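You operate a simulated robot arm through the tools that you are given. There is no shell and no other tool. Be economical: measure what you need, move in short steps, check, and stop when the job is done.

The job below is to be done with a simulated robot arm. You get a single attempt, and the scene is never put back.

TASK
Top up both oil cups from the black can, then turn the wheel.
Fine: each level between its marks; wheel a quarter round, top towards you; can back in its spot, none spilt. Set down upright: what you pick out.

Only the result counts: the job must be done as asked and must still hold three seconds after the hand-in. Knocking over, shifting, dropping, spilling or breaking anything else fails it.

THE ROBOT
A 6-joint arm with a four-finger gripper on a trunk, on a base that drives. Base frame: it is fixed to the floor where the robot stands at the start and does not move with it; the origin is under the middle of the robot, x ahead of it, y to its left, z up; the surface under the hand at the start is at about z = 0.87. Readings come in m, rad, newtons and seconds.
With the tool pointing down near the work surface it reaches from about 0.38 to 0.92 m from the robot's upright axis, wherever it stands. Its first joint turns from -2.897 to 2.897 rad. Places, roughly: hand wheel [0.7, -0.3, 1]; oil cup far from the wheel [0.7, -0.1, 1]; oil cup near the wheel [0.7, -0.2, 1]. Payload 3.43 kg.
The TCP is the grasp point between the finger pads, 0.03 m short of the fingertips. In the tool frame z runs along the fingers and y along their closing line. The gripper opens to 0.12 m. The gripper's body begins 0.085 m behind the TCP.
Orientation is told as [roll, pitch, yaw] about the base's x, y, z axes, in that order, counted from this pose: with the fingers straight down and closing along the base's y, the tool's x points along the base's -x, its y along +y and its z along -z.

THE INTERFACE
- The arm moves only by the tool apply_moves. Its argument "plan" is a list of rows, each an object (a shift or turn left out is 0, a gripper value left out holds the last) with "jaw": the opening, from 0 (shut) to 1 (fully open); "linear": the shift along the tool's x, y, z in m, a list of three; "delta_rot": the turn, a rotation vector about the tool's x, y, z in rad, a list of three. In form: [{"jaw": jaw, "linear": [dx, dy, dz], "delta_rot": [wx, wy, wz]}, ...]. A call has 1 to 8 rows; each row shifts and turns the commanded pose from where the row before left it, along the tool's axes as they then stand. Each row takes 0.2 s and may step no farther than 0.05 m and 0.15 rad from the row before; otherwise, or with a gripper value out of range, the whole call is refused. A pose out of reach is approached as far as the arm can. The call stops where the force on the tool passes 40 N (or 10 N more than at its start, if that is more) or the arm is blocked; 0.2 s more then pass. The fingers move at their own pace and stop on an object; they squeeze with about 39 N. The grip force told is the motor's: it shows also when the fingers shut on nothing. Time passes only in rows, and 0.2 s behind the last, so rows that do not move let the fingers close. It gives the time, the measured TCP pose, the force on the tool (base axes), the opening and the grip force at its end, in the units of the frame above (readings bear some noise), with the torque about the TCP (base axes, N m) and any sound that the robot's microphone picked up.
- Cameras (640 x 400 px; columns grow to the right, rows downward): "scene" is now at [0.0665, 0.1887, 1.582]; the picture's right is [-0.06, -1.00, 0.00], its down [-0.65, 0.04, -0.76] and it looks along [0.76, -0.05, -0.65] (base axes); focal length 219 px, centre (320, 200). "wrist" rides on the gripper at [0.071, -0.017, -0.121] in the tool frame; the picture's right is [0.23, 0.97, 0.00], its down [-0.81, 0.19, -0.55] and it looks along [-0.54, 0.13, 0.83] (tool axes); focal length 275 px, centre (320, 200). There is no depth. A picture from a camera that has moved, and an enlarged one, comes with that camera's place and axes in the base frame and with its lens. The place of the scene camera against the robot may be out by one fixed shift of up to 0.012 m in any direction.
- capture(camera): a new picture of that camera. No time passes.
- lift_body(by): slides the trunk up (or, below 0, down) by that many m; the arm and the scene camera ride with it, the base frame stays. It gives what a move gives, with no picture.
- base_move(legs): drives the robot by 1 to 6 legs, each [ahead, left, turn to the left] in m, m and rad, along the robot's own axes; the way and the turn of a leg run together, so that a leg with both is an arc; at most 1.5 m and 3.142 rad a leg. The arm and the cameras ride along, it lands a little off, and it stops where it bumps. It gives what a move gives.
- head_to(pan, tilt): turns the head with the scene camera to pan (to the left, within 2.094 rad either way) and tilt (down, from -0.506 to 1.204), counted from straight ahead of the robot. It gives what a move gives.
- zoom(camera, box): a new picture of the part [left, top, right, bottom] of that camera's present view, enlarged. No time passes.
- job_done(): hands the job in; it is judged then, once.

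Work in short steps. Places have to be worked out from the pictures, the camera data and where the tool is seen: move nearer, look again, correct. Check each grasp and each placing, and mend what went wrong. You have 120 turns and 98 pictures in all, those below and enlarged ones among them. Open the gripper and draw the arm clear of the work before you hand the job in, unless the task says otherwise; then end with one line.

The tools are called after "Request:" as name(argument=value, ...) on one line, values as JSON. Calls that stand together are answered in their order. apply_moves: Moves the arm, as the interface text tells. Its arguments: {"type":"object","properties":{"plan":{"type":"array","items":{"type":"object","properties":{"jaw":{"type":"number"},"linear":{"type":"array","items":{"type":"number"}},"delta_rot":{"type":"array","items":{"type":"number"}}}}}},"required":["plan"]} The other tools are called the same way: lift_body (by) slides the trunk up or down; base_move (legs) drives the base; head_to (pan, tilt) turns the head that bears the scene camera; capture (camera) takes a picture; zoom (camera, box) takes an enlarged picture of a part of a camera's view; job_done () hands the job in.

At the start:

```text
clock: 0.0
tool_pos: [0.4629, -0.1043, 1.4122]
tcp_rot: [-0.001, 0.001, 0.006]
ft_force: [0.0, 0.2, 0.3]
ft_torque: [-0.01, 0.0, 0.0]
gripper_width: 0.12
finger_force: 0.1
trunk travel left (down, up): [-0.15, 0.39]
robot x, y, heading: [-0.0011, -0.0008, 0.002]
head pan, tilt: [-1.522, 0.724]
```

scene: 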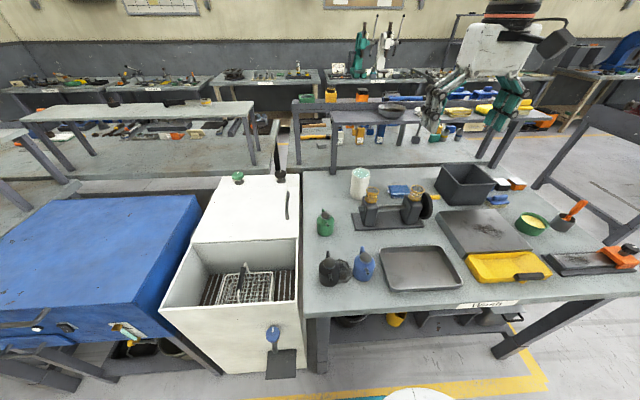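
wrist: 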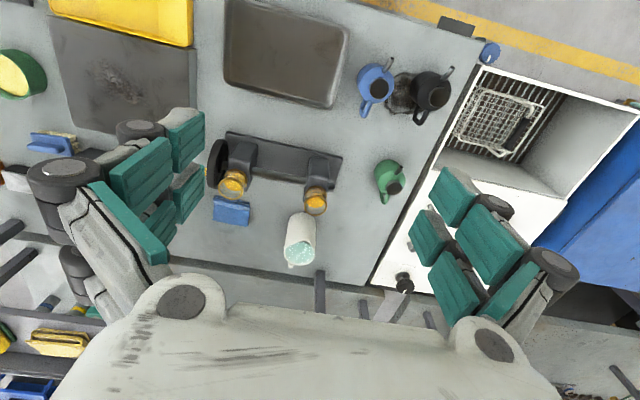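

I'll look closely at the bearing assembly, the cups and the cans first.

Request:
zoom(camera="scene", box=[340, 160, 460, 235])

Request:
zoom(camera="scene", box=[300, 200, 396, 300])

Request:
zoom(camera="wrist", box=[200, 50, 460, 220])

```text
5.33 times, centred on (400, 198) of scene
camera zoom: at [0.0665, 0.1887, 1.582], right [-0.06, -1.0, 0.0], down [-0.65, 0.04, -0.76], along [0.76, -0.05, -0.65], focal length 1167 px, centre (-107, 213)
```

zoom: 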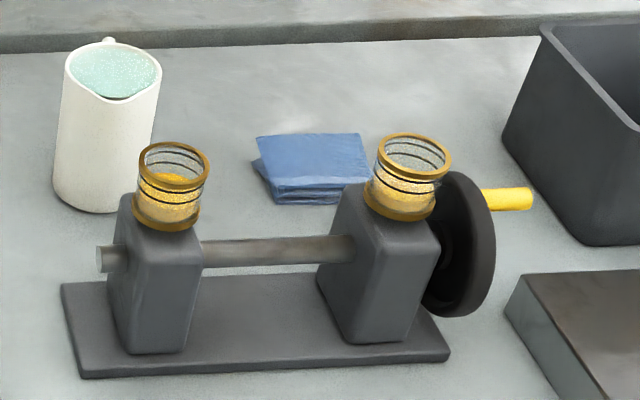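

```text
4.00 times, centred on (348, 250) of scene
camera zoom: at [0.0665, 0.1887, 1.582], right [-0.06, -1.0, 0.0], down [-0.65, 0.04, -0.76], along [0.76, -0.05, -0.65], focal length 875 px, centre (208, 0)
```

zoom: 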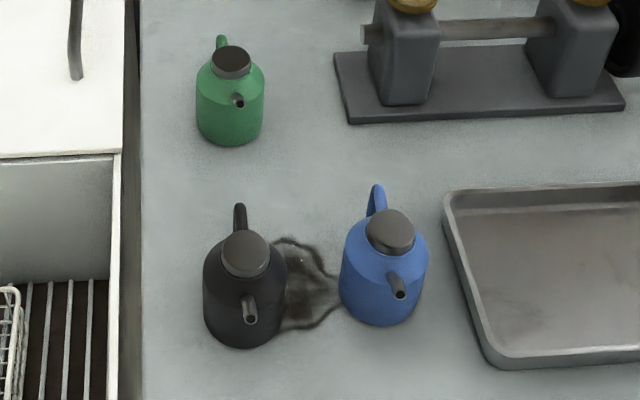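

```text
2.35 times, centred on (330, 135) of wrist
camera zoom: at [0.3908, -0.1222, 1.5325], right [-0.24, 0.97, 0.0], down [0.81, 0.2, 0.55], along [0.54, 0.13, -0.83], focal length 648 px, centre (296, 353)
```

zoom: 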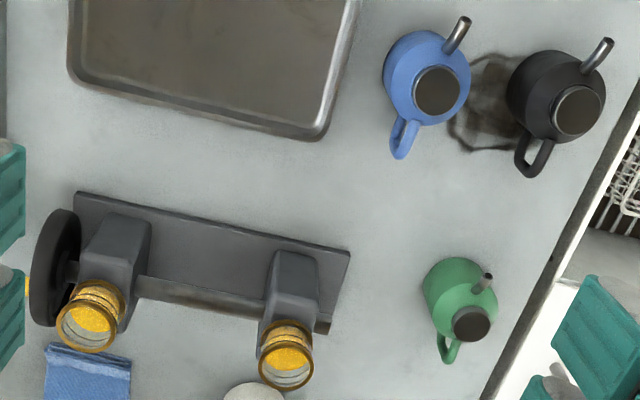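

The bearing stand has two glass cups with dark ring marks, and the wheel with its yellow handle is on the right end. The black can's spout points roughly towards me, at about (0.48, 0.13). I'll move the wrist camera closer to the cups and wheel.

Request:
apply_moves(plan=[{"linear": [0.0, -0.03, 0.04]}, {"linear": [0.0, -0.03, 0.04]}, {"linear": [0.0, 0, 0.04]}, {"linear": [0.0, 0, 0.04]}])

Request:
capture(camera="wrist")

```text
clock: 1.0
tool_pos: [0.466, -0.1653, 1.2499]
tcp_rot: [-0.001, 0.0, 0.003]
ft_force: [-0.7, 0.0, -0.2]
ft_torque: [-0.02, 0.01, -0.02]
gripper_width: 0.1198
finger_force: 0.0
trunk travel left (down, up): [-0.15, 0.39]
robot x, y, heading: [-0.0004, -0.0013, 0.0]
head pan, tilt: [-1.522, 0.724]
```

```text
92 pictures are left
camera wrist: at [0.3943, -0.1818, 1.371], right [-0.23, 0.97, 0.0], down [0.81, 0.2, 0.55], along [0.54, 0.13, -0.83], focal length 275 px, centre (320, 200)
```

wrist: 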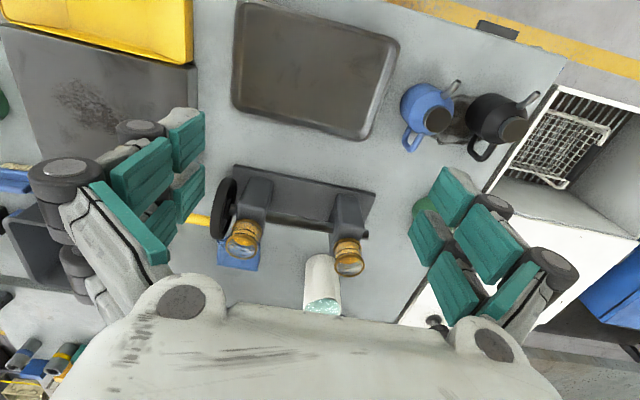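

The cups need a level side view to read the marks. I'll lower the hand in front of the stand and tilt the wrist camera toward horizontal.

Request:
apply_moves(plan=[{"delta_rot": [0, -0.15, 0]}, {"delta_rot": [0, -0.15, 0]}, {"delta_rot": [0, -0.15, 0]}, {"delta_rot": [0, -0.15, 0]}, {"delta_rot": [0, -0.15, 0]}])

Request:
capture(camera="wrist")

```text
clock: 1.7
tool_pos: [0.5381, -0.1974, 1.2602]
tcp_rot: [0.001, -0.344, 0.007]
ft_force: [-0.7, 0.0, 0.2]
ft_torque: [0.0, 0.03, 0.0]
gripper_width: 0.1201
finger_force: 0.1
trunk travel left (down, up): [-0.15, 0.39]
robot x, y, heading: [-0.0003, 0.0005, 0.001]
head pan, tilt: [-1.522, 0.724]
stopped in row 3: the arm was blocked; the commanded pose is now the measured one
```

```text
91 pictures are left
camera wrist: at [0.4297, -0.2142, 1.3491], right [-0.22, 0.97, -0.08], down [0.57, 0.2, 0.79], along [0.79, 0.13, -0.6], focal length 275 px, centre (320, 200)
```

wrist: 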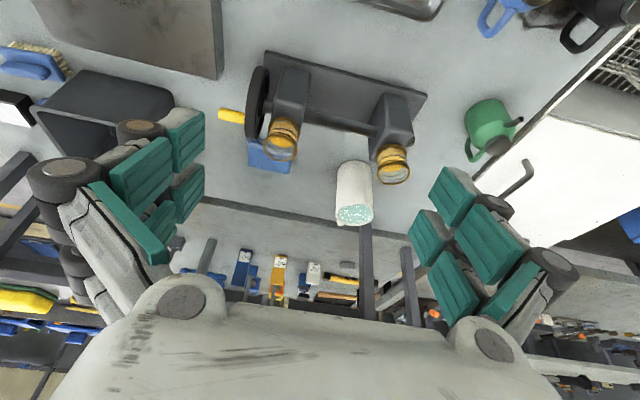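

The tilt got blocked near 0.34 rad with the arm this close in. I'll reach further out at a safe height and test the tilt there, since pouring needs it.

Request:
apply_moves(plan=[{"linear": [-0.04, 0, 0.02]}, {"linear": [-0.04, 0, 0.0]}, {"delta_rot": [0, -0.12, 0]}, {"delta_rot": [0, -0.12, 0]}, {"delta_rot": [0, -0.12, 0]}, {"delta_rot": [0, -0.12, 0]}])

Request:
capture(camera="scene")

```text
clock: 3.1
tool_pos: [0.6152, -0.1948, 1.2697]
tcp_rot: [0.0, -0.829, 0.005]
ft_force: [0.0, 0.3, 0.1]
ft_torque: [-0.01, 0.03, -0.01]
gripper_width: 0.1201
finger_force: 0.0
trunk travel left (down, up): [-0.15, 0.39]
robot x, y, heading: [-0.0029, 0.002, -0.0]
head pan, tilt: [-1.522, 0.724]
```

```text
90 pictures are left
camera scene: at [-0.0142, 0.1103, 1.5805], right [-1.0, -0.05, 0.0], down [-0.03, 0.66, -0.75], along [0.04, -0.75, -0.66], focal length 219 px, centre (320, 200)
```

scene: 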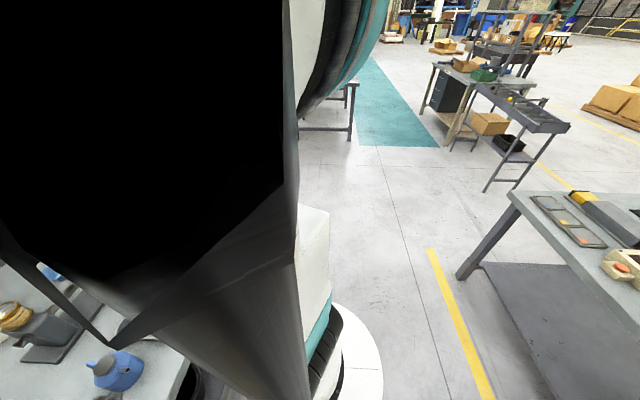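

The extended pose tilts fine (0.83 rad). The head is actually panned away now, so I'll turn it back toward the work and use the wrist view too.

Request:
head_to(pan=-0.06, tilt=0.72)

Request:
capture(camera="scene")

Request:
capture(camera="wrist")

```text
clock: 4.7
tool_pos: [0.6163, -0.1956, 1.2688]
tcp_rot: [0.002, -0.828, 0.005]
ft_force: [-0.2, 0.6, -0.7]
ft_torque: [-0.02, 0.01, 0.01]
gripper_width: 0.12
finger_force: 0.0
trunk travel left (down, up): [-0.15, 0.39]
robot x, y, heading: [0.0015, 0.0015, -0.002]
head pan, tilt: [-0.059, 0.721]
```

```text
89 pictures are left
camera scene: at [0.0489, 0.1407, 1.5836], right [-0.62, -0.78, 0.0], down [-0.5, 0.4, -0.77], along [0.6, -0.48, -0.63], focal length 219 px, centre (320, 200)
```

scene: 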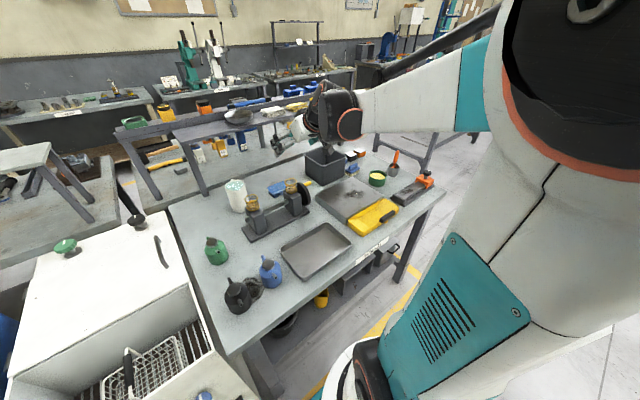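

```text
88 pictures are left
camera wrist: at [0.479, -0.2135, 1.2978], right [-0.16, 0.97, -0.17], down [0.14, 0.19, 0.97], along [0.98, 0.13, -0.17], focal length 275 px, centre (320, 200)
```

wrist: 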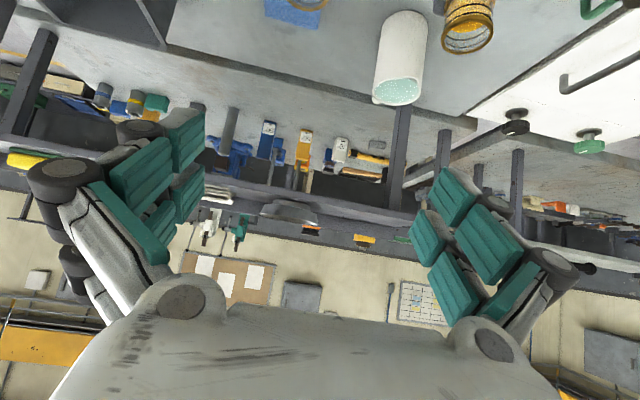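

The camera pose and head reading disagree (perhaps still settling), so I'll nudge time along and recheck.

Request:
apply_moves(plan=[{}, {}, {}])

Request:
capture(camera="scene")

```text
clock: 5.5
tool_pos: [0.6153, -0.1958, 1.2683]
tcp_rot: [0.002, -0.826, 0.006]
ft_force: [0.7, 0.0, -0.4]
ft_torque: [0.0, -0.04, 0.01]
gripper_width: 0.1199
finger_force: 0.1
trunk travel left (down, up): [-0.15, 0.39]
robot x, y, heading: [-0.0004, -0.0045, 0.003]
head pan, tilt: [-0.059, 0.721]
```

```text
87 pictures are left
camera scene: at [0.0489, 0.1406, 1.584], right [-0.62, -0.78, 0.0], down [-0.49, 0.39, -0.78], along [0.61, -0.48, -0.63], focal length 219 px, centre (320, 200)
```

scene: 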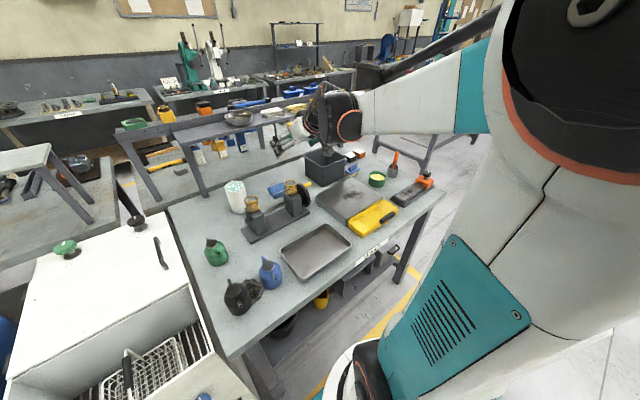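

The supplied camera axes are what matter; this viewpoint is useful. I'll zoom on the stand and the cans.

Request:
zoom(camera="scene", box=[224, 170, 320, 230])

Request:
zoom(camera="scene", box=[190, 235, 300, 320])

```text
6.67 times, centred on (272, 200) of scene
camera zoom: at [0.0489, 0.1406, 1.584], right [-0.62, -0.78, 0.0], down [-0.49, 0.39, -0.78], along [0.61, -0.48, -0.63], focal length 1458 px, centre (640, 200)
```

zoom: 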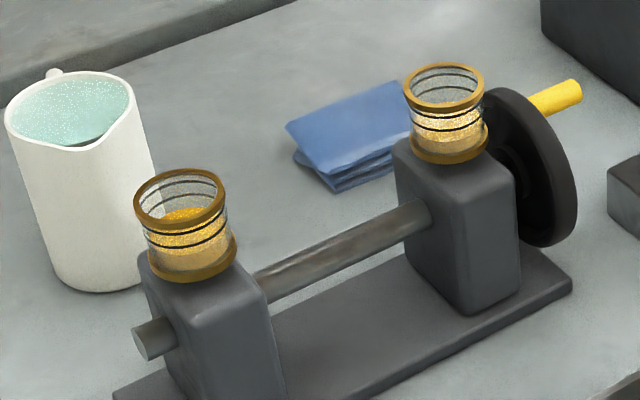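

```text
4.71 times, centred on (245, 278) of scene
camera zoom: at [0.0489, 0.1406, 1.584], right [-0.62, -0.78, 0.0], down [-0.49, 0.39, -0.78], along [0.61, -0.48, -0.63], focal length 1029 px, centre (673, -165)
```

zoom: 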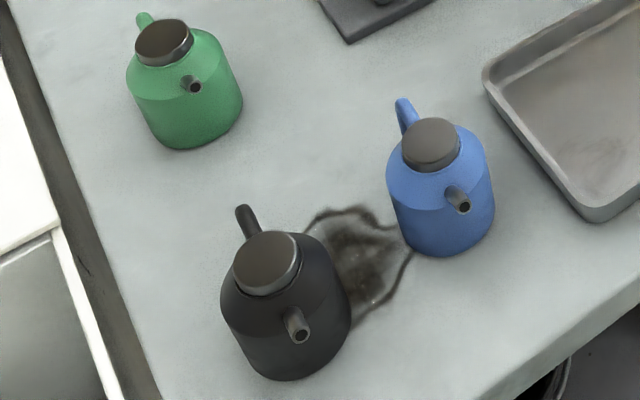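

Rough estimate for the can's cap: (0.46, 0.13, ~0.97). I'll bring the tool back vertical and move over the can for a closer wrist view.

Request:
apply_moves(plan=[{"delta_rot": [0, 0.14, 0]}, {"delta_rot": [0, 0.14, 0]}, {"delta_rot": [0, 0.14, 0]}, {"delta_rot": [0, 0.14, 0]}, {"delta_rot": [0, 0.14, 0]}, {"delta_rot": [0, 0.126, 0]}])

Request:
apply_moves(plan=[{"linear": [0.03, 0.04, 0]}, {"linear": [0.03, 0.04, 0]}, {"linear": [0.03, 0.04, 0]}, {"linear": [0.03, 0.04, 0]}, {"linear": [0.03, 0.04, 0]}, {"linear": [0.03, 0.04, 0]}, {"linear": [0, 0.04, 0]}, {"linear": [0, 0.04, 0]}])

Request:
capture(camera="wrist")

Request:
capture(camera="scene")

```text
clock: 6.9
tool_pos: [0.6147, -0.1973, 1.2682]
tcp_rot: [0.0, 0.0, 0.007]
ft_force: [-0.6, -0.6, -0.7]
ft_torque: [0.0, 0.0, 0.02]
gripper_width: 0.1201
finger_force: 0.2
trunk travel left (down, up): [-0.15, 0.39]
robot x, y, heading: [0.001, -0.0016, 0.0]
head pan, tilt: [-0.059, 0.721]
```

```text
clock: 8.7
tool_pos: [0.4317, 0.1246, 1.269]
tcp_rot: [0.001, 0.0, 0.007]
ft_force: [0.3, -0.8, -0.7]
ft_torque: [0.0, 0.01, 0.04]
gripper_width: 0.1199
finger_force: 0.0
trunk travel left (down, up): [-0.15, 0.39]
robot x, y, heading: [0.0015, -0.0034, 0.004]
head pan, tilt: [-0.059, 0.721]
```

```text
84 pictures are left
camera wrist: at [0.3599, 0.1073, 1.389], right [-0.24, 0.97, 0.0], down [0.81, 0.2, 0.55], along [0.54, 0.13, -0.83], focal length 275 px, centre (320, 200)
```

wrist: 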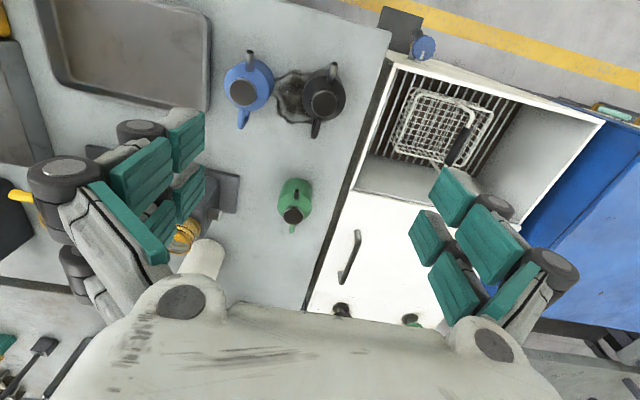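

```text
83 pictures are left
camera scene: at [0.0664, 0.1894, 1.5807], right [-0.06, -1.0, 0.0], down [-0.66, 0.04, -0.75], along [0.75, -0.04, -0.66], focal length 219 px, centre (320, 200)
```

scene: 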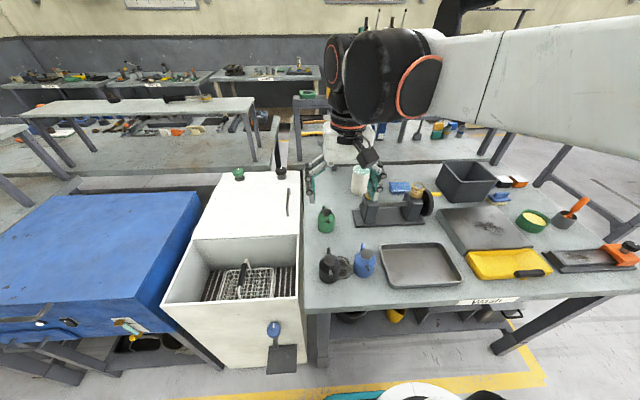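

I'll zoom the wrist view on the black can.

Request:
zoom(camera="wrist", box=[210, 30, 370, 140])

Request:
zoom(camera="scene", box=[310, 230, 390, 290])

```text
3.64 times, centred on (290, 85) of wrist
camera zoom: at [0.3599, 0.1073, 1.389], right [-0.24, 0.97, 0.0], down [0.81, 0.2, 0.55], along [0.54, 0.13, -0.83], focal length 1001 px, centre (429, 618)
```

zoom: 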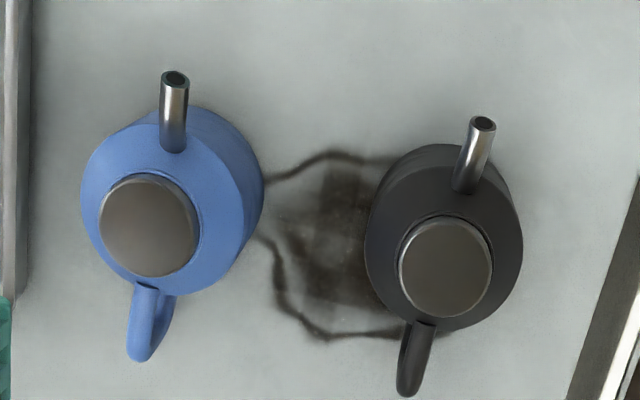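

```text
6.67 times, centred on (350, 260) of scene
camera zoom: at [0.0664, 0.1894, 1.5807], right [-0.06, -1.0, 0.0], down [-0.66, 0.04, -0.75], along [0.75, -0.04, -0.66], focal length 1458 px, centre (120, -200)
```

zoom: 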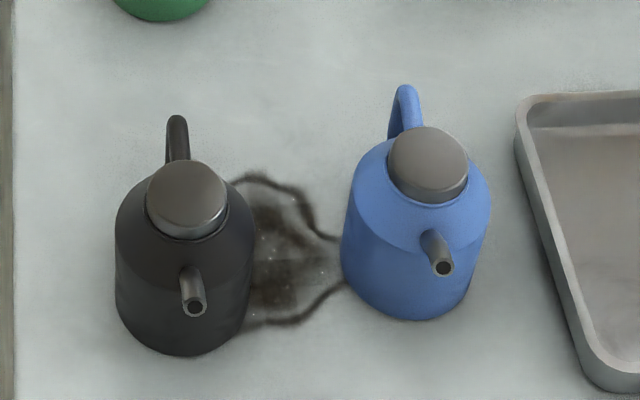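

Can centre ≈ (0.467, 0.137), diameter ~0.07, top ~0.975, spout tip ≈ (0.408, 0.138, 0.97). I'll narrow the jaws to 0.09 m, align and descend to just above the can.

Request:
apply_moves(plan=[{"jaw": 0.76, "linear": [-0.035, 0.0124, 0]}, {"linear": [0, 0, 0.05]}, {"linear": [0, 0, 0.05]}, {"linear": [0, 0, 0.05]}, {"linear": [0, 0, 0.05]}, {"linear": [0, 0, 0.05]}])

Request:
capture(camera="wrist")

Request:
zoom(camera="scene", box=[290, 190, 410, 300])

```text
clock: 10.1
tool_pos: [0.467, 0.1352, 1.0176]
tcp_rot: [-0.001, 0.0, 0.007]
ft_force: [0.1, -0.9, -0.6]
ft_torque: [0.01, 0.02, 0.01]
gripper_width: 0.0912
finger_force: 0.0
trunk travel left (down, up): [-0.15, 0.39]
robot x, y, heading: [-0.0039, 0.0006, -0.003]
head pan, tilt: [-0.059, 0.721]
```

```text
80 pictures are left
camera wrist: at [0.3957, 0.1189, 1.1382], right [-0.24, 0.97, 0.0], down [0.81, 0.2, 0.55], along [0.54, 0.13, -0.83], focal length 275 px, centre (320, 200)
```

wrist: 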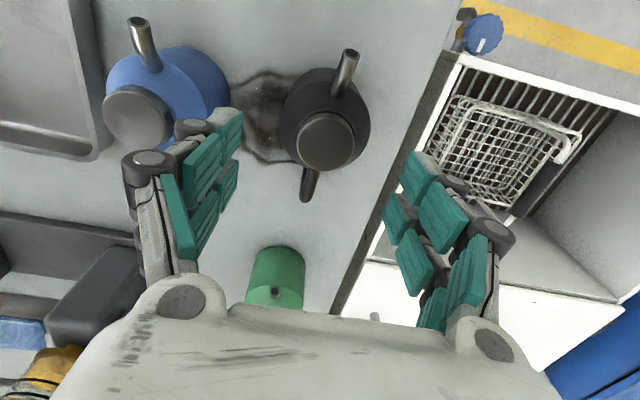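

```text
3.64 times, centred on (350, 245) of scene
camera zoom: at [0.0669, 0.1921, 1.5807], right [-0.03, -1.0, 0.0], down [-0.66, 0.02, -0.75], along [0.75, -0.02, -0.66], focal length 795 px, centre (211, 36)
```

zoom: 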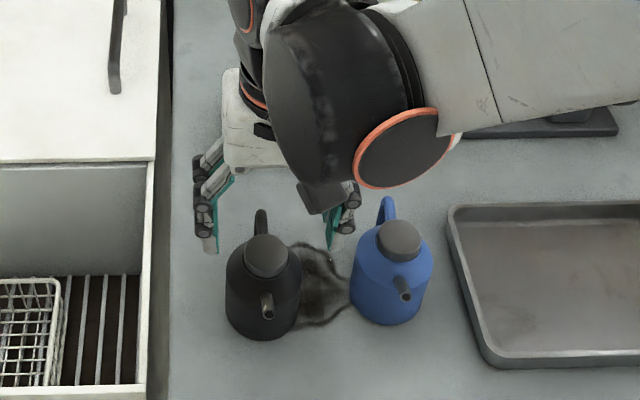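

Alignment looks good (the grasp point projects on the can's centre). I'll descend around it and check before closing.

Request:
apply_moves(plan=[{"linear": [0, 0.001, 0.04]}, {"linear": [0, 0, 0.03]}, {"linear": [0, 0, 0.03]}])

Request:
capture(camera="wrist")

Request:
zoom(camera="scene", box=[290, 190, 410, 300])

```text
clock: 10.9
tool_pos: [0.4672, 0.1385, 0.9189]
tcp_rot: [0.002, 0.001, 0.006]
ft_force: [0.1, 0.1, 0.7]
ft_torque: [0.05, -0.01, -0.01]
gripper_width: 0.0915
finger_force: 0.1
trunk travel left (down, up): [-0.15, 0.39]
robot x, y, heading: [0.0013, -0.0017, 0.002]
head pan, tilt: [-0.059, 0.721]
```

```text
78 pictures are left
camera wrist: at [0.3956, 0.1213, 1.0374], right [-0.24, 0.97, 0.0], down [0.81, 0.2, 0.55], along [0.54, 0.13, -0.83], focal length 275 px, centre (320, 200)
```

wrist: 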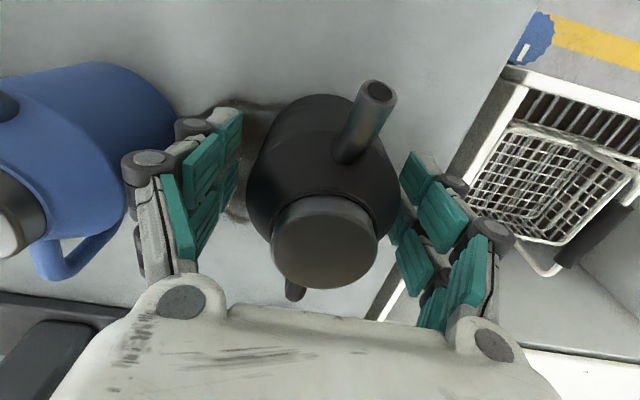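

```text
3.64 times, centred on (350, 245) of scene
camera zoom: at [0.066, 0.1891, 1.5808], right [-0.06, -1.0, 0.0], down [-0.66, 0.04, -0.75], along [0.75, -0.04, -0.66], focal length 795 px, centre (211, 36)
```

zoom: 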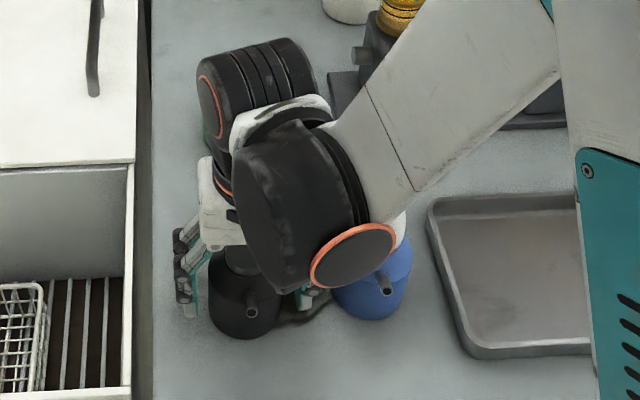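

Fingers straddle the can symmetrically, clear of spout and handle. Closing the grip.

Request:
apply_moves(plan=[{"jaw": 0.6}, {"jaw": 0.5}, {"jaw": 0.5}, {"jaw": 0.5}])

```text
clock: 11.9
tool_pos: [0.4682, 0.1385, 0.9173]
tcp_rot: [-0.001, 0.002, 0.006]
ft_force: [0.5, 0.0, 0.6]
ft_torque: [-0.03, 0.0, -0.01]
gripper_width: 0.0684
finger_force: 38.7
trunk travel left (down, up): [-0.15, 0.39]
robot x, y, heading: [-0.0, 0.0001, -0.002]
head pan, tilt: [-0.059, 0.721]
```

Grip confirmed at 0.068 m, 38.7 N. I'll lift slightly and check the weight.

Request:
apply_moves(plan=[{"linear": [0, 0, -0.02]}, {"linear": [0, 0, -0.03]}, {"linear": [0, 0, -0.04]}, {}])

Request:
capture(camera="wrist")

```text
clock: 12.9
tool_pos: [0.4683, 0.1363, 1.0061]
tcp_rot: [0.002, 0.0, 0.007]
ft_force: [-0.1, -0.1, -2.9]
ft_torque: [0.04, -0.02, -0.01]
gripper_width: 0.0687
finger_force: 39.0
trunk travel left (down, up): [-0.15, 0.39]
robot x, y, heading: [0.003, -0.0001, -0.002]
head pan, tilt: [-0.059, 0.721]
```

```text
76 pictures are left
camera wrist: at [0.3958, 0.1197, 1.1272], right [-0.24, 0.97, 0.0], down [0.81, 0.2, 0.55], along [0.54, 0.13, -0.83], focal length 275 px, centre (320, 200)
```

wrist: 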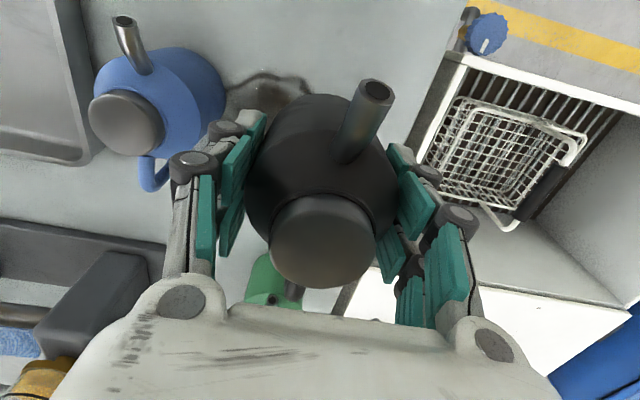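

Secure (~3 N load). The stain area shows the can's spot clearly for the return. Now I'll lift to ~1.22 and carry it level toward the far cup.

Request:
apply_moves(plan=[{"linear": [0, 0, -0.04]}, {"linear": [0, 0, -0.045]}, {"linear": [0, 0, -0.045]}, {"linear": [0, 0, -0.045]}, {"linear": [-0.03, -0.02, -0.03]}, {"linear": [-0.04, -0.025, 0]}, {"linear": [-0.04, -0.025, 0]}, {"linear": [-0.04, -0.025, 0]}])

Request:
apply_moves(plan=[{"linear": [-0.04, -0.025, 0]}, {"linear": [-0.04, -0.025, 0]}, {"linear": [-0.04, -0.025, 0]}, {"linear": [-0.04, -0.02, 0]}, {}])

Request:
capture(camera="scene")

Request:
capture(camera="wrist")

```text
clock: 14.7
tool_pos: [0.6162, 0.0438, 1.2116]
tcp_rot: [-0.001, 0.002, 0.007]
ft_force: [0.2, -0.4, -2.6]
ft_torque: [-0.01, -0.01, -0.01]
gripper_width: 0.0682
finger_force: 38.6
trunk travel left (down, up): [-0.15, 0.39]
robot x, y, heading: [-0.0015, 0.0017, -0.002]
head pan, tilt: [-0.059, 0.721]
```

```text
clock: 15.9
tool_pos: [0.778, -0.0521, 1.2138]
tcp_rot: [0.0, 0.0, 0.006]
ft_force: [-0.1, 0.6, -4.1]
ft_torque: [0.02, 0.04, -0.03]
gripper_width: 0.0684
finger_force: 39.1
trunk travel left (down, up): [-0.15, 0.39]
robot x, y, heading: [0.0019, 0.0031, -0.002]
head pan, tilt: [-0.059, 0.721]
```

```text
75 pictures are left
camera scene: at [0.0664, 0.189, 1.5808], right [-0.06, -1.0, 0.0], down [-0.66, 0.04, -0.75], along [0.75, -0.04, -0.66], focal length 219 px, centre (320, 200)
```

scene: 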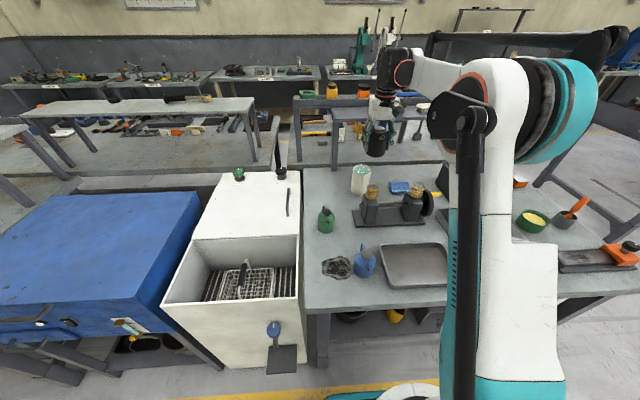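

```text
74 pictures are left
camera wrist: at [0.7066, -0.0685, 1.3337], right [-0.24, 0.97, 0.0], down [0.81, 0.2, 0.55], along [0.54, 0.13, -0.83], focal length 275 px, centre (320, 200)
```

wrist: 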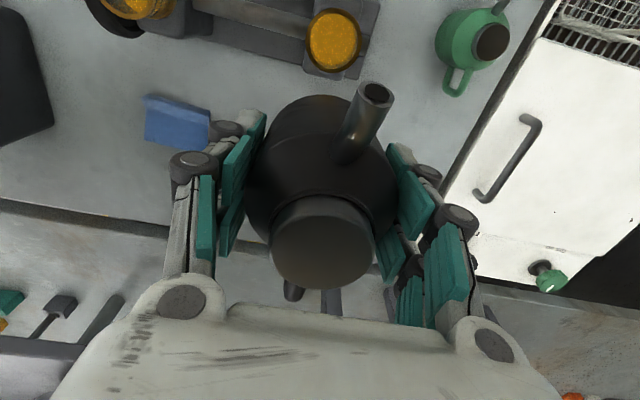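

The wrist view puts the far cup's rim at about (0.72, −0.055, 1.06), almost under the spout. I'll tilt 0.3 rad while holding the spout tip over the cup, then lower partway.

Request:
apply_moves(plan=[{"linear": [-0.008, 0, -0.0092], "delta_rot": [0, -0.15, 0]}, {"linear": [-0.008, 0, -0.0092], "delta_rot": [0, -0.15, 0]}, {"linear": [0.013, 0, 0.042]}, {"linear": [0.013, 0, 0.042]}, {"linear": [0.008, 0, 0.042]}, {}])

Request:
capture(camera="wrist")

Request:
zoom(camera="scene", box=[330, 130, 450, 230])

```text
clock: 17.3
tool_pos: [0.7968, -0.0508, 1.1004]
tcp_rot: [0.001, -0.3, 0.008]
ft_force: [0.5, 0.2, -3.4]
ft_torque: [0.01, 0.02, 0.0]
gripper_width: 0.0679
finger_force: 38.8
trunk travel left (down, up): [-0.15, 0.39]
robot x, y, heading: [0.002, 0.001, -0.004]
head pan, tilt: [-0.059, 0.721]
```

```text
73 pictures are left
camera wrist: at [0.6928, -0.0683, 1.1946], right [-0.23, 0.97, -0.07], down [0.61, 0.2, 0.77], along [0.76, 0.13, -0.64], focal length 275 px, centre (320, 200)
```

wrist: 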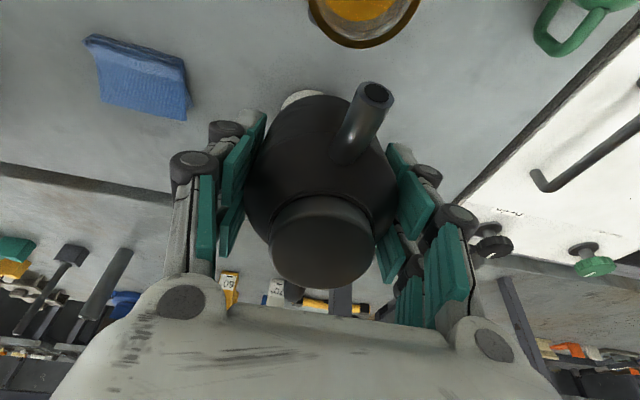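

```text
4.00 times, centred on (390, 180) of scene
camera zoom: at [0.0669, 0.189, 1.5808], right [-0.06, -1.0, 0.0], down [-0.66, 0.04, -0.75], along [0.75, -0.04, -0.66], focal length 875 px, centre (40, 280)
```

zoom: 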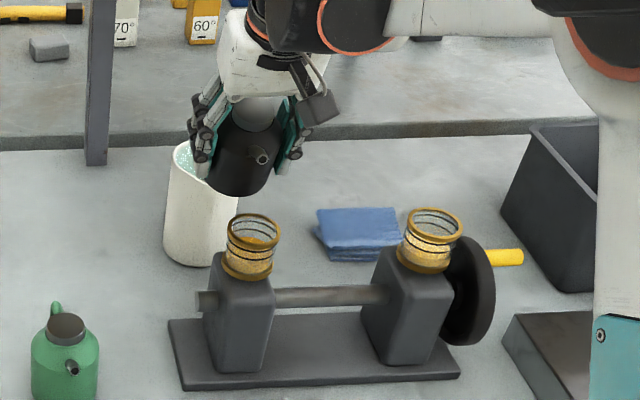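

Scene and wrist views agree: the tip is ~(0.723, −0.051, 1.135) and the cup centre ~(0.717, −0.054). I'll lower to just above the rim, shifted slightly in −y.

Request:
apply_moves(plan=[{"linear": [0.0085, -0.0015, 0.022]}, {"linear": [0.0085, -0.0015, 0.022]}, {}])

Request:
zoom(camera="scene", box=[340, 145, 410, 205])

Request:
zoom(camera="wrist", box=[240, 0, 460, 138])

```text
clock: 18.1
tool_pos: [0.7934, -0.054, 1.0545]
tcp_rot: [-0.001, -0.301, 0.007]
ft_force: [-0.4, 0.2, -2.7]
ft_torque: [0.01, 0.0, 0.01]
gripper_width: 0.0682
finger_force: 38.9
trunk travel left (down, up): [-0.15, 0.39]
robot x, y, heading: [0.0017, 0.0022, -0.002]
head pan, tilt: [-0.059, 0.721]
```

```text
6.67 times, centred on (375, 175) of scene
camera zoom: at [0.0665, 0.189, 1.5808], right [-0.06, -1.0, 0.0], down [-0.66, 0.04, -0.75], along [0.75, -0.04, -0.66], focal length 1458 px, centre (-47, 367)
```

zoom: 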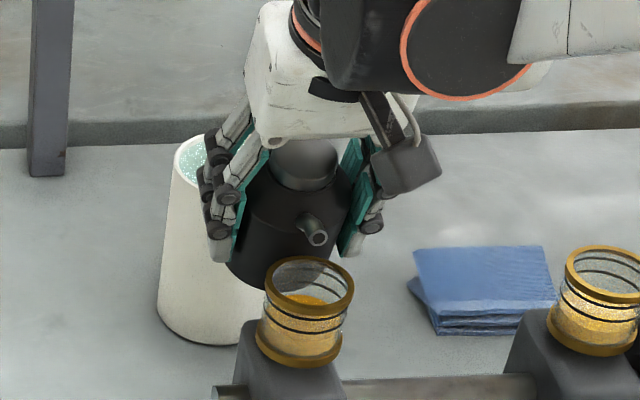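

```text
2.90 times, centred on (350, 69) of wrist
camera zoom: at [0.689, -0.0719, 1.1479], right [-0.23, 0.97, -0.07], down [0.61, 0.2, 0.77], along [0.76, 0.13, -0.64], focal length 798 px, centre (233, 580)
```

zoom: 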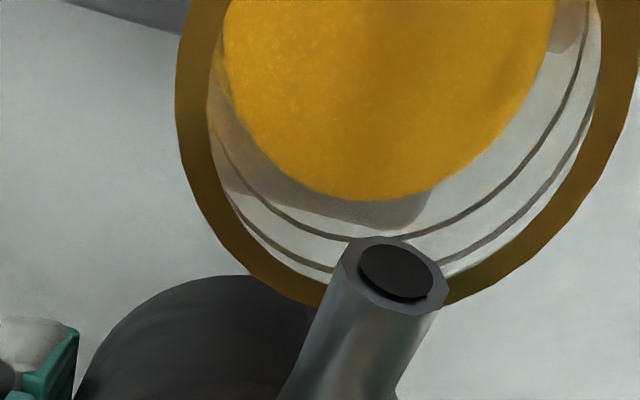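

The spout tip is centred over the cup, with the oil surface below the lower mark. I'll tilt gradually, keeping the tip fixed, and watch the level.

Request:
apply_moves(plan=[{"linear": [-0.0053, 0, -0.0061], "delta_rot": [0, -0.1, 0]}, {"linear": [-0.0053, 0, -0.0061], "delta_rot": [0, -0.1, 0]}])

Request:
zoom(camera="scene", box=[340, 145, 410, 205])

```text
clock: 18.7
tool_pos: [0.8007, -0.0536, 1.071]
tcp_rot: [0.004, -0.502, 0.007]
ft_force: [-0.7, 0.3, -2.4]
ft_torque: [-0.03, 0.0, 0.0]
gripper_width: 0.068
finger_force: 39.2
trunk travel left (down, up): [-0.15, 0.39]
robot x, y, heading: [0.0019, -0.0016, 0.002]
head pan, tilt: [-0.059, 0.721]
```

```text
6.67 times, centred on (375, 175) of scene
camera zoom: at [0.0659, 0.189, 1.5808], right [-0.06, -1.0, 0.0], down [-0.66, 0.04, -0.75], along [0.75, -0.04, -0.66], focal length 1458 px, centre (-47, 367)
```

zoom: 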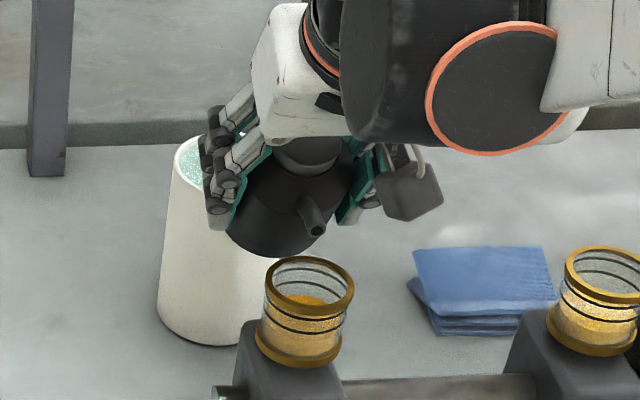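

No flow at 0.5 rad yet. Continue tilting in small steps.

Request:
apply_moves(plan=[{"linear": [-0.006, 0, -0.0061], "delta_rot": [0, -0.1, 0]}])

Request:
zoom(camera="scene", box=[340, 145, 410, 205])

Request:
apply_moves(plan=[{"linear": [-0.006, 0, -0.0061], "delta_rot": [0, -0.1, 0]}])

Request:
zoom(camera="scene", box=[340, 145, 410, 205])

```text
clock: 19.1
tool_pos: [0.8037, -0.0538, 1.0785]
tcp_rot: [-0.001, -0.6, 0.005]
ft_force: [-0.3, -0.5, -2.2]
ft_torque: [-0.02, 0.04, -0.01]
gripper_width: 0.0679
finger_force: 39.5
trunk travel left (down, up): [-0.15, 0.39]
robot x, y, heading: [0.0011, -0.0004, -0.0]
head pan, tilt: [-0.059, 0.721]
```

```text
6.67 times, centred on (375, 175) of scene
camera zoom: at [0.0665, 0.189, 1.5808], right [-0.06, -1.0, 0.0], down [-0.66, 0.04, -0.75], along [0.75, -0.04, -0.66], focal length 1458 px, centre (-47, 367)
```

zoom: 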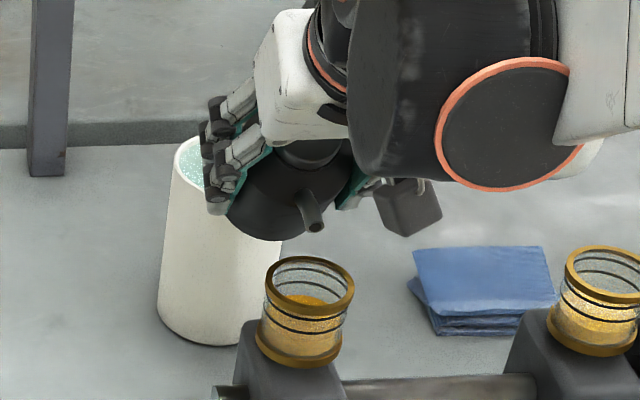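

```text
clock: 19.5
tool_pos: [0.8045, -0.0536, 1.0865]
tcp_rot: [0.001, -0.702, 0.004]
ft_force: [0.7, 0.0, -3.2]
ft_torque: [-0.01, 0.05, -0.03]
gripper_width: 0.0679
finger_force: 39.1
trunk travel left (down, up): [-0.15, 0.39]
robot x, y, heading: [0.0005, 0.0022, 0.002]
head pan, tilt: [-0.059, 0.721]
```

```text
6.67 times, centred on (375, 175) of scene
camera zoom: at [0.0667, 0.189, 1.5808], right [-0.06, -1.0, 0.0], down [-0.66, 0.04, -0.75], along [0.75, -0.04, -0.66], focal length 1458 px, centre (-47, 367)
```

zoom: 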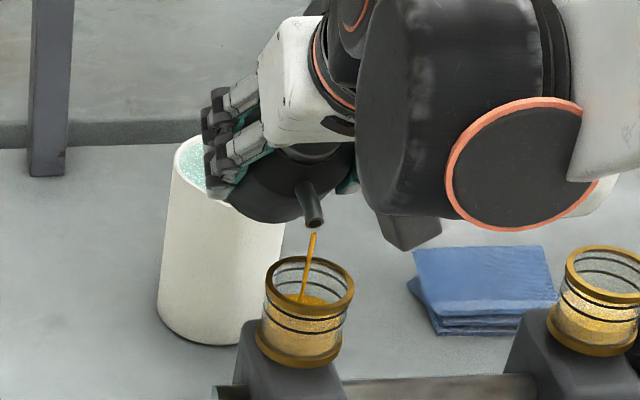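

A thin stream flows into the cup at 0.70 rad. I'll hold here briefly and read the level with a tighter zoom.

Request:
apply_moves(plan=[{}])

Request:
zoom(camera="scene", box=[362, 166, 386, 190])

```text
clock: 19.9
tool_pos: [0.8051, -0.0544, 1.087]
tcp_rot: [0.001, -0.7, 0.004]
ft_force: [0.3, -0.3, -4.3]
ft_torque: [0.0, 0.0, -0.01]
gripper_width: 0.0682
finger_force: 39.5
trunk travel left (down, up): [-0.15, 0.39]
robot x, y, heading: [-0.0043, 0.0001, -0.001]
head pan, tilt: [-0.059, 0.721]
```

```text
16.00 times, centred on (374, 178) of scene
camera zoom: at [0.0667, 0.189, 1.5808], right [-0.06, -1.0, 0.0], down [-0.66, 0.04, -0.75], along [0.75, -0.04, -0.66], focal length 3500 px, centre (-544, 552)
```

zoom: 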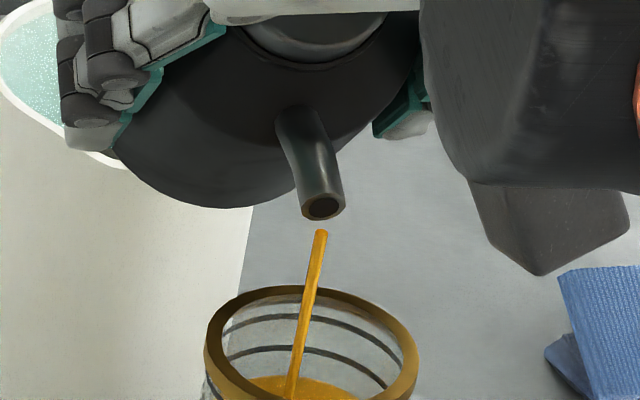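

Request:
zoom(camera="scene", box=[364, 180, 384, 202])

```text
16.00 times, centred on (374, 191) of scene
camera zoom: at [0.0667, 0.189, 1.5808], right [-0.06, -1.0, 0.0], down [-0.66, 0.04, -0.75], along [0.75, -0.04, -0.66], focal length 3500 px, centre (-544, 344)
```

zoom: 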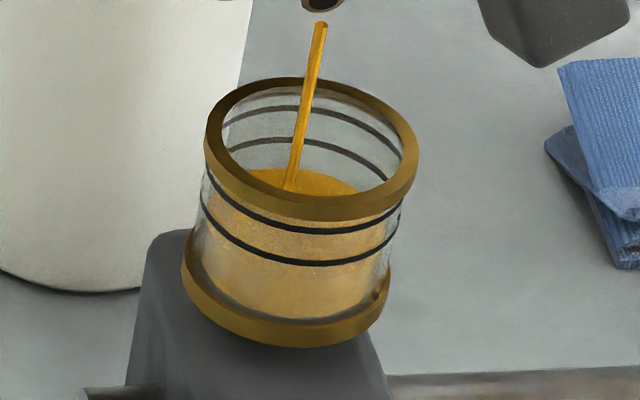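

Ring marks are clear: the oil's back edge is about one ring-spacing below the lower mark. I'll pour a little longer at the same tilt.

Request:
apply_moves(plan=[{}, {}, {}])

Request:
zoom(camera="scene", box=[364, 180, 384, 202])

```text
clock: 20.7
tool_pos: [0.8044, -0.0555, 1.0867]
tcp_rot: [0.002, -0.7, 0.004]
ft_force: [0.7, 0.1, -2.7]
ft_torque: [-0.01, 0.03, 0.02]
gripper_width: 0.0677
finger_force: 38.9
trunk travel left (down, up): [-0.15, 0.39]
robot x, y, heading: [-0.0026, 0.0013, 0.002]
head pan, tilt: [-0.059, 0.721]
```

```text
16.00 times, centred on (374, 191) of scene
camera zoom: at [0.0664, 0.189, 1.5808], right [-0.06, -1.0, 0.0], down [-0.66, 0.04, -0.75], along [0.75, -0.04, -0.66], focal length 3500 px, centre (-544, 344)
```

zoom: 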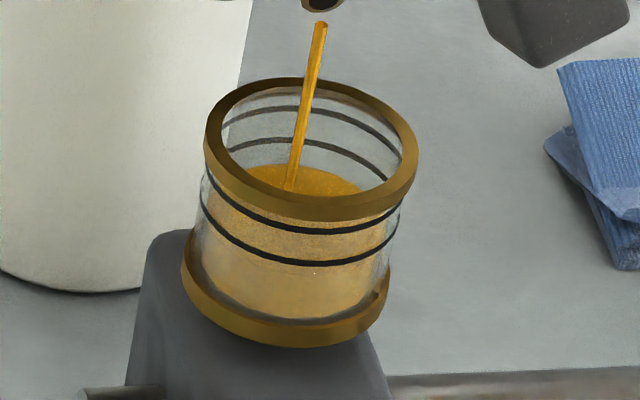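

The level is rising slowly (~5 px/s of a needed ~42). I'll tilt a touch more and pour for 1.6 s.

Request:
apply_moves(plan=[{"linear": [-0.0018, 0, -0.0018], "delta_rot": [0, -0.03, 0]}, {}, {}, {}, {}, {}, {}])

Request:
zoom(camera="scene", box=[364, 180, 384, 202])

```text
clock: 22.3
tool_pos: [0.8049, -0.0538, 1.0891]
tcp_rot: [0.002, -0.73, 0.005]
ft_force: [0.1, 0.6, -1.5]
ft_torque: [0.0, -0.01, 0.02]
gripper_width: 0.0681
finger_force: 38.8
trunk travel left (down, up): [-0.15, 0.39]
robot x, y, heading: [0.001, 0.0005, 0.006]
head pan, tilt: [-0.059, 0.721]
```

```text
16.00 times, centred on (374, 191) of scene
camera zoom: at [0.0664, 0.189, 1.5808], right [-0.06, -1.0, 0.0], down [-0.66, 0.04, -0.75], along [0.75, -0.04, -0.66], focal length 3500 px, centre (-544, 344)
```

zoom: 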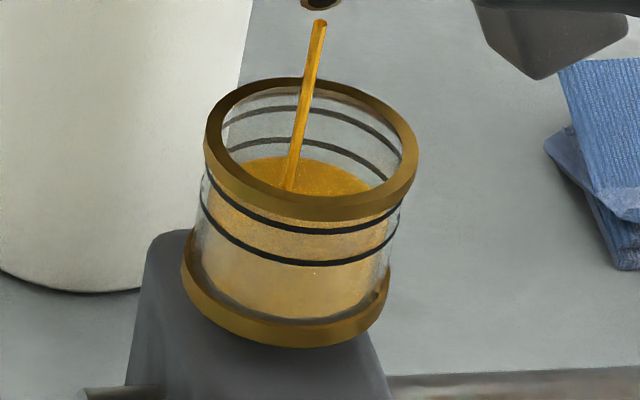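

Back edge now ~156 px; target ~122. Keep pouring another 1.8 s.

Request:
apply_moves(plan=[{}, {}, {}, {}, {}, {}, {}, {}])

Request:
zoom(camera="scene", box=[364, 180, 384, 202])

```text
clock: 24.1
tool_pos: [0.8053, -0.0538, 1.089]
tcp_rot: [0.002, -0.73, 0.004]
ft_force: [-0.4, 0.3, -3.0]
ft_torque: [0.0, -0.01, -0.01]
gripper_width: 0.068
finger_force: 39.1
trunk travel left (down, up): [-0.15, 0.39]
robot x, y, heading: [-0.0015, 0.0018, -0.001]
head pan, tilt: [-0.059, 0.721]
```

```text
16.00 times, centred on (374, 191) of scene
camera zoom: at [0.0664, 0.189, 1.5808], right [-0.06, -1.0, 0.0], down [-0.66, 0.04, -0.75], along [0.75, -0.04, -0.66], focal length 3500 px, centre (-544, 344)
```

zoom: 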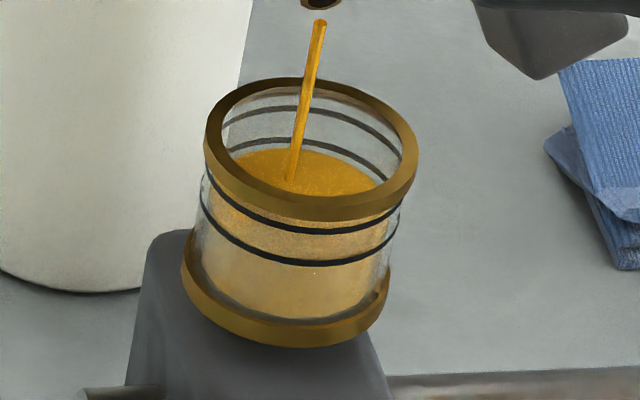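

Nearly at the lower mark (~149 px). Slightly more tilt, 1.8 s twice, then check.

Request:
apply_moves(plan=[{"linear": [-0.0018, 0, -0.0018], "delta_rot": [0, -0.03, 0]}, {}, {}, {}, {}, {}, {}, {}])

Request:
apply_moves(plan=[{}, {}, {}, {}])

Request:
zoom(camera="scene", box=[364, 180, 384, 202])

```text
clock: 25.9
tool_pos: [0.806, -0.0533, 1.0924]
tcp_rot: [0.002, -0.758, 0.006]
ft_force: [-0.2, 0.3, -2.7]
ft_torque: [0.01, 0.03, 0.03]
gripper_width: 0.0678
finger_force: 39.0
trunk travel left (down, up): [-0.15, 0.39]
robot x, y, heading: [-0.0044, -0.0017, -0.001]
head pan, tilt: [-0.059, 0.721]
```

```text
clock: 26.9
tool_pos: [0.8049, -0.054, 1.0926]
tcp_rot: [0.001, -0.76, 0.006]
ft_force: [-0.5, -0.1, -3.0]
ft_torque: [0.01, -0.01, -0.02]
gripper_width: 0.0682
finger_force: 39.6
trunk travel left (down, up): [-0.15, 0.39]
robot x, y, heading: [-0.0002, 0.0019, -0.006]
head pan, tilt: [-0.059, 0.721]
```

```text
16.00 times, centred on (374, 191) of scene
camera zoom: at [0.0664, 0.189, 1.5808], right [-0.06, -1.0, 0.0], down [-0.66, 0.04, -0.75], along [0.75, -0.04, -0.66], focal length 3500 px, centre (-544, 344)
```

zoom: 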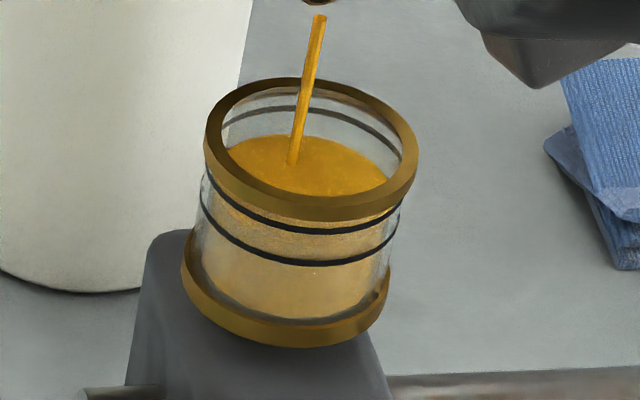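

The lower mark is now covered (back edge ~134, upper mark ~105). I'll pour about 0.9 s more and tilt back to stop.

Request:
apply_moves(plan=[{}, {}, {}, {}, {}, {"linear": [0.006, 0, 0.0061], "delta_rot": [0, 0.1, 0]}, {"linear": [0.006, 0, 0.0061], "delta_rot": [0, 0.1, 0]}, {"linear": [0.006, 0, 0.0061], "delta_rot": [0, 0.1, 0]}])

Request:
zoom(camera="scene", box=[364, 180, 384, 202])

```text
clock: 28.7
tool_pos: [0.8036, -0.0544, 1.0665]
tcp_rot: [0.003, -0.46, 0.005]
ft_force: [0.0, -0.4, -3.2]
ft_torque: [0.01, 0.01, 0.0]
gripper_width: 0.0678
finger_force: 39.2
trunk travel left (down, up): [-0.15, 0.39]
robot x, y, heading: [-0.0001, -0.0001, -0.0]
head pan, tilt: [-0.059, 0.721]
```

```text
16.00 times, centred on (374, 191) of scene
camera zoom: at [0.0665, 0.189, 1.5808], right [-0.06, -1.0, 0.0], down [-0.66, 0.04, -0.75], along [0.75, -0.04, -0.66], focal length 3500 px, centre (-544, 344)
```

zoom: 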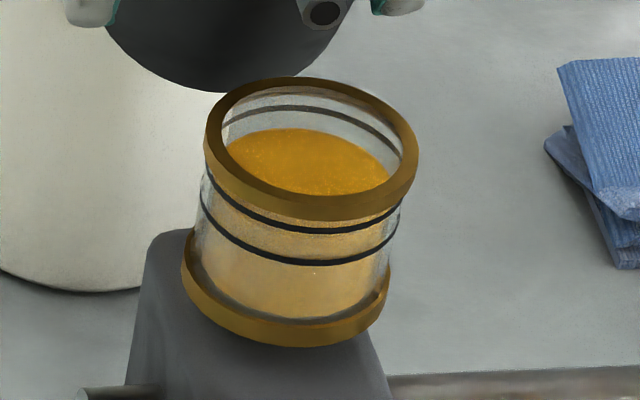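

The far cup's level sits between the marks and the flow has stopped. Now I'll raise and carry the can across to the near cup.

Request:
apply_moves(plan=[{"linear": [-0.0178, 0, -0.0358]}, {"linear": [-0.008, 0, -0.017]}, {"linear": [0.001, -0.04, 0]}, {"linear": [0.001, -0.045, 0]}, {"linear": [0.001, -0.045, 0]}, {"linear": [0.002, -0.042, 0]}, {}])

Request:
zoom(camera="scene", box=[360, 130, 450, 215])

Request:
capture(camera="wrist")

```text
clock: 30.3
tool_pos: [0.7959, -0.224, 1.1236]
tcp_rot: [0.003, -0.457, 0.006]
ft_force: [0.2, -0.3, -3.7]
ft_torque: [-0.01, 0.03, 0.02]
gripper_width: 0.0676
finger_force: 38.6
trunk travel left (down, up): [-0.15, 0.39]
robot x, y, heading: [-0.0032, -0.0022, -0.002]
head pan, tilt: [-0.059, 0.721]
```

```text
4.71 times, centred on (405, 172) of scene
camera zoom: at [0.0663, 0.1886, 1.5809], right [-0.06, -1.0, 0.0], down [-0.66, 0.04, -0.75], along [0.75, -0.04, -0.66], focal length 1029 px, centre (-80, 329)
```

zoom: 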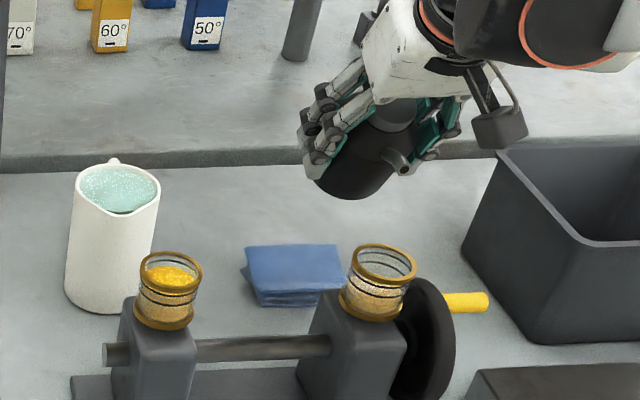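

```text
58 pictures are left
camera wrist: at [0.6785, -0.2413, 1.1997], right [-0.21, 0.97, -0.1], down [0.48, 0.19, 0.86], along [0.85, 0.13, -0.51], focal length 275 px, centre (320, 200)
```

wrist: 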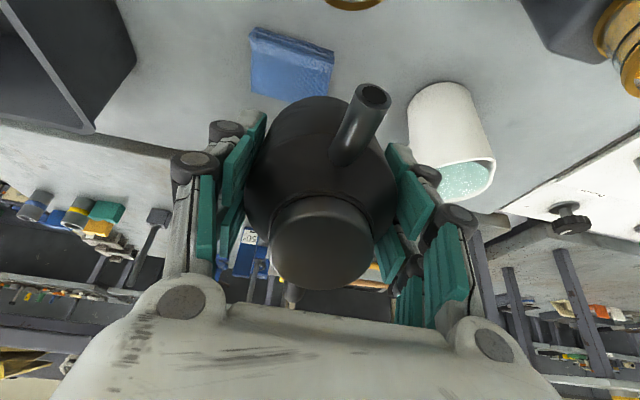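

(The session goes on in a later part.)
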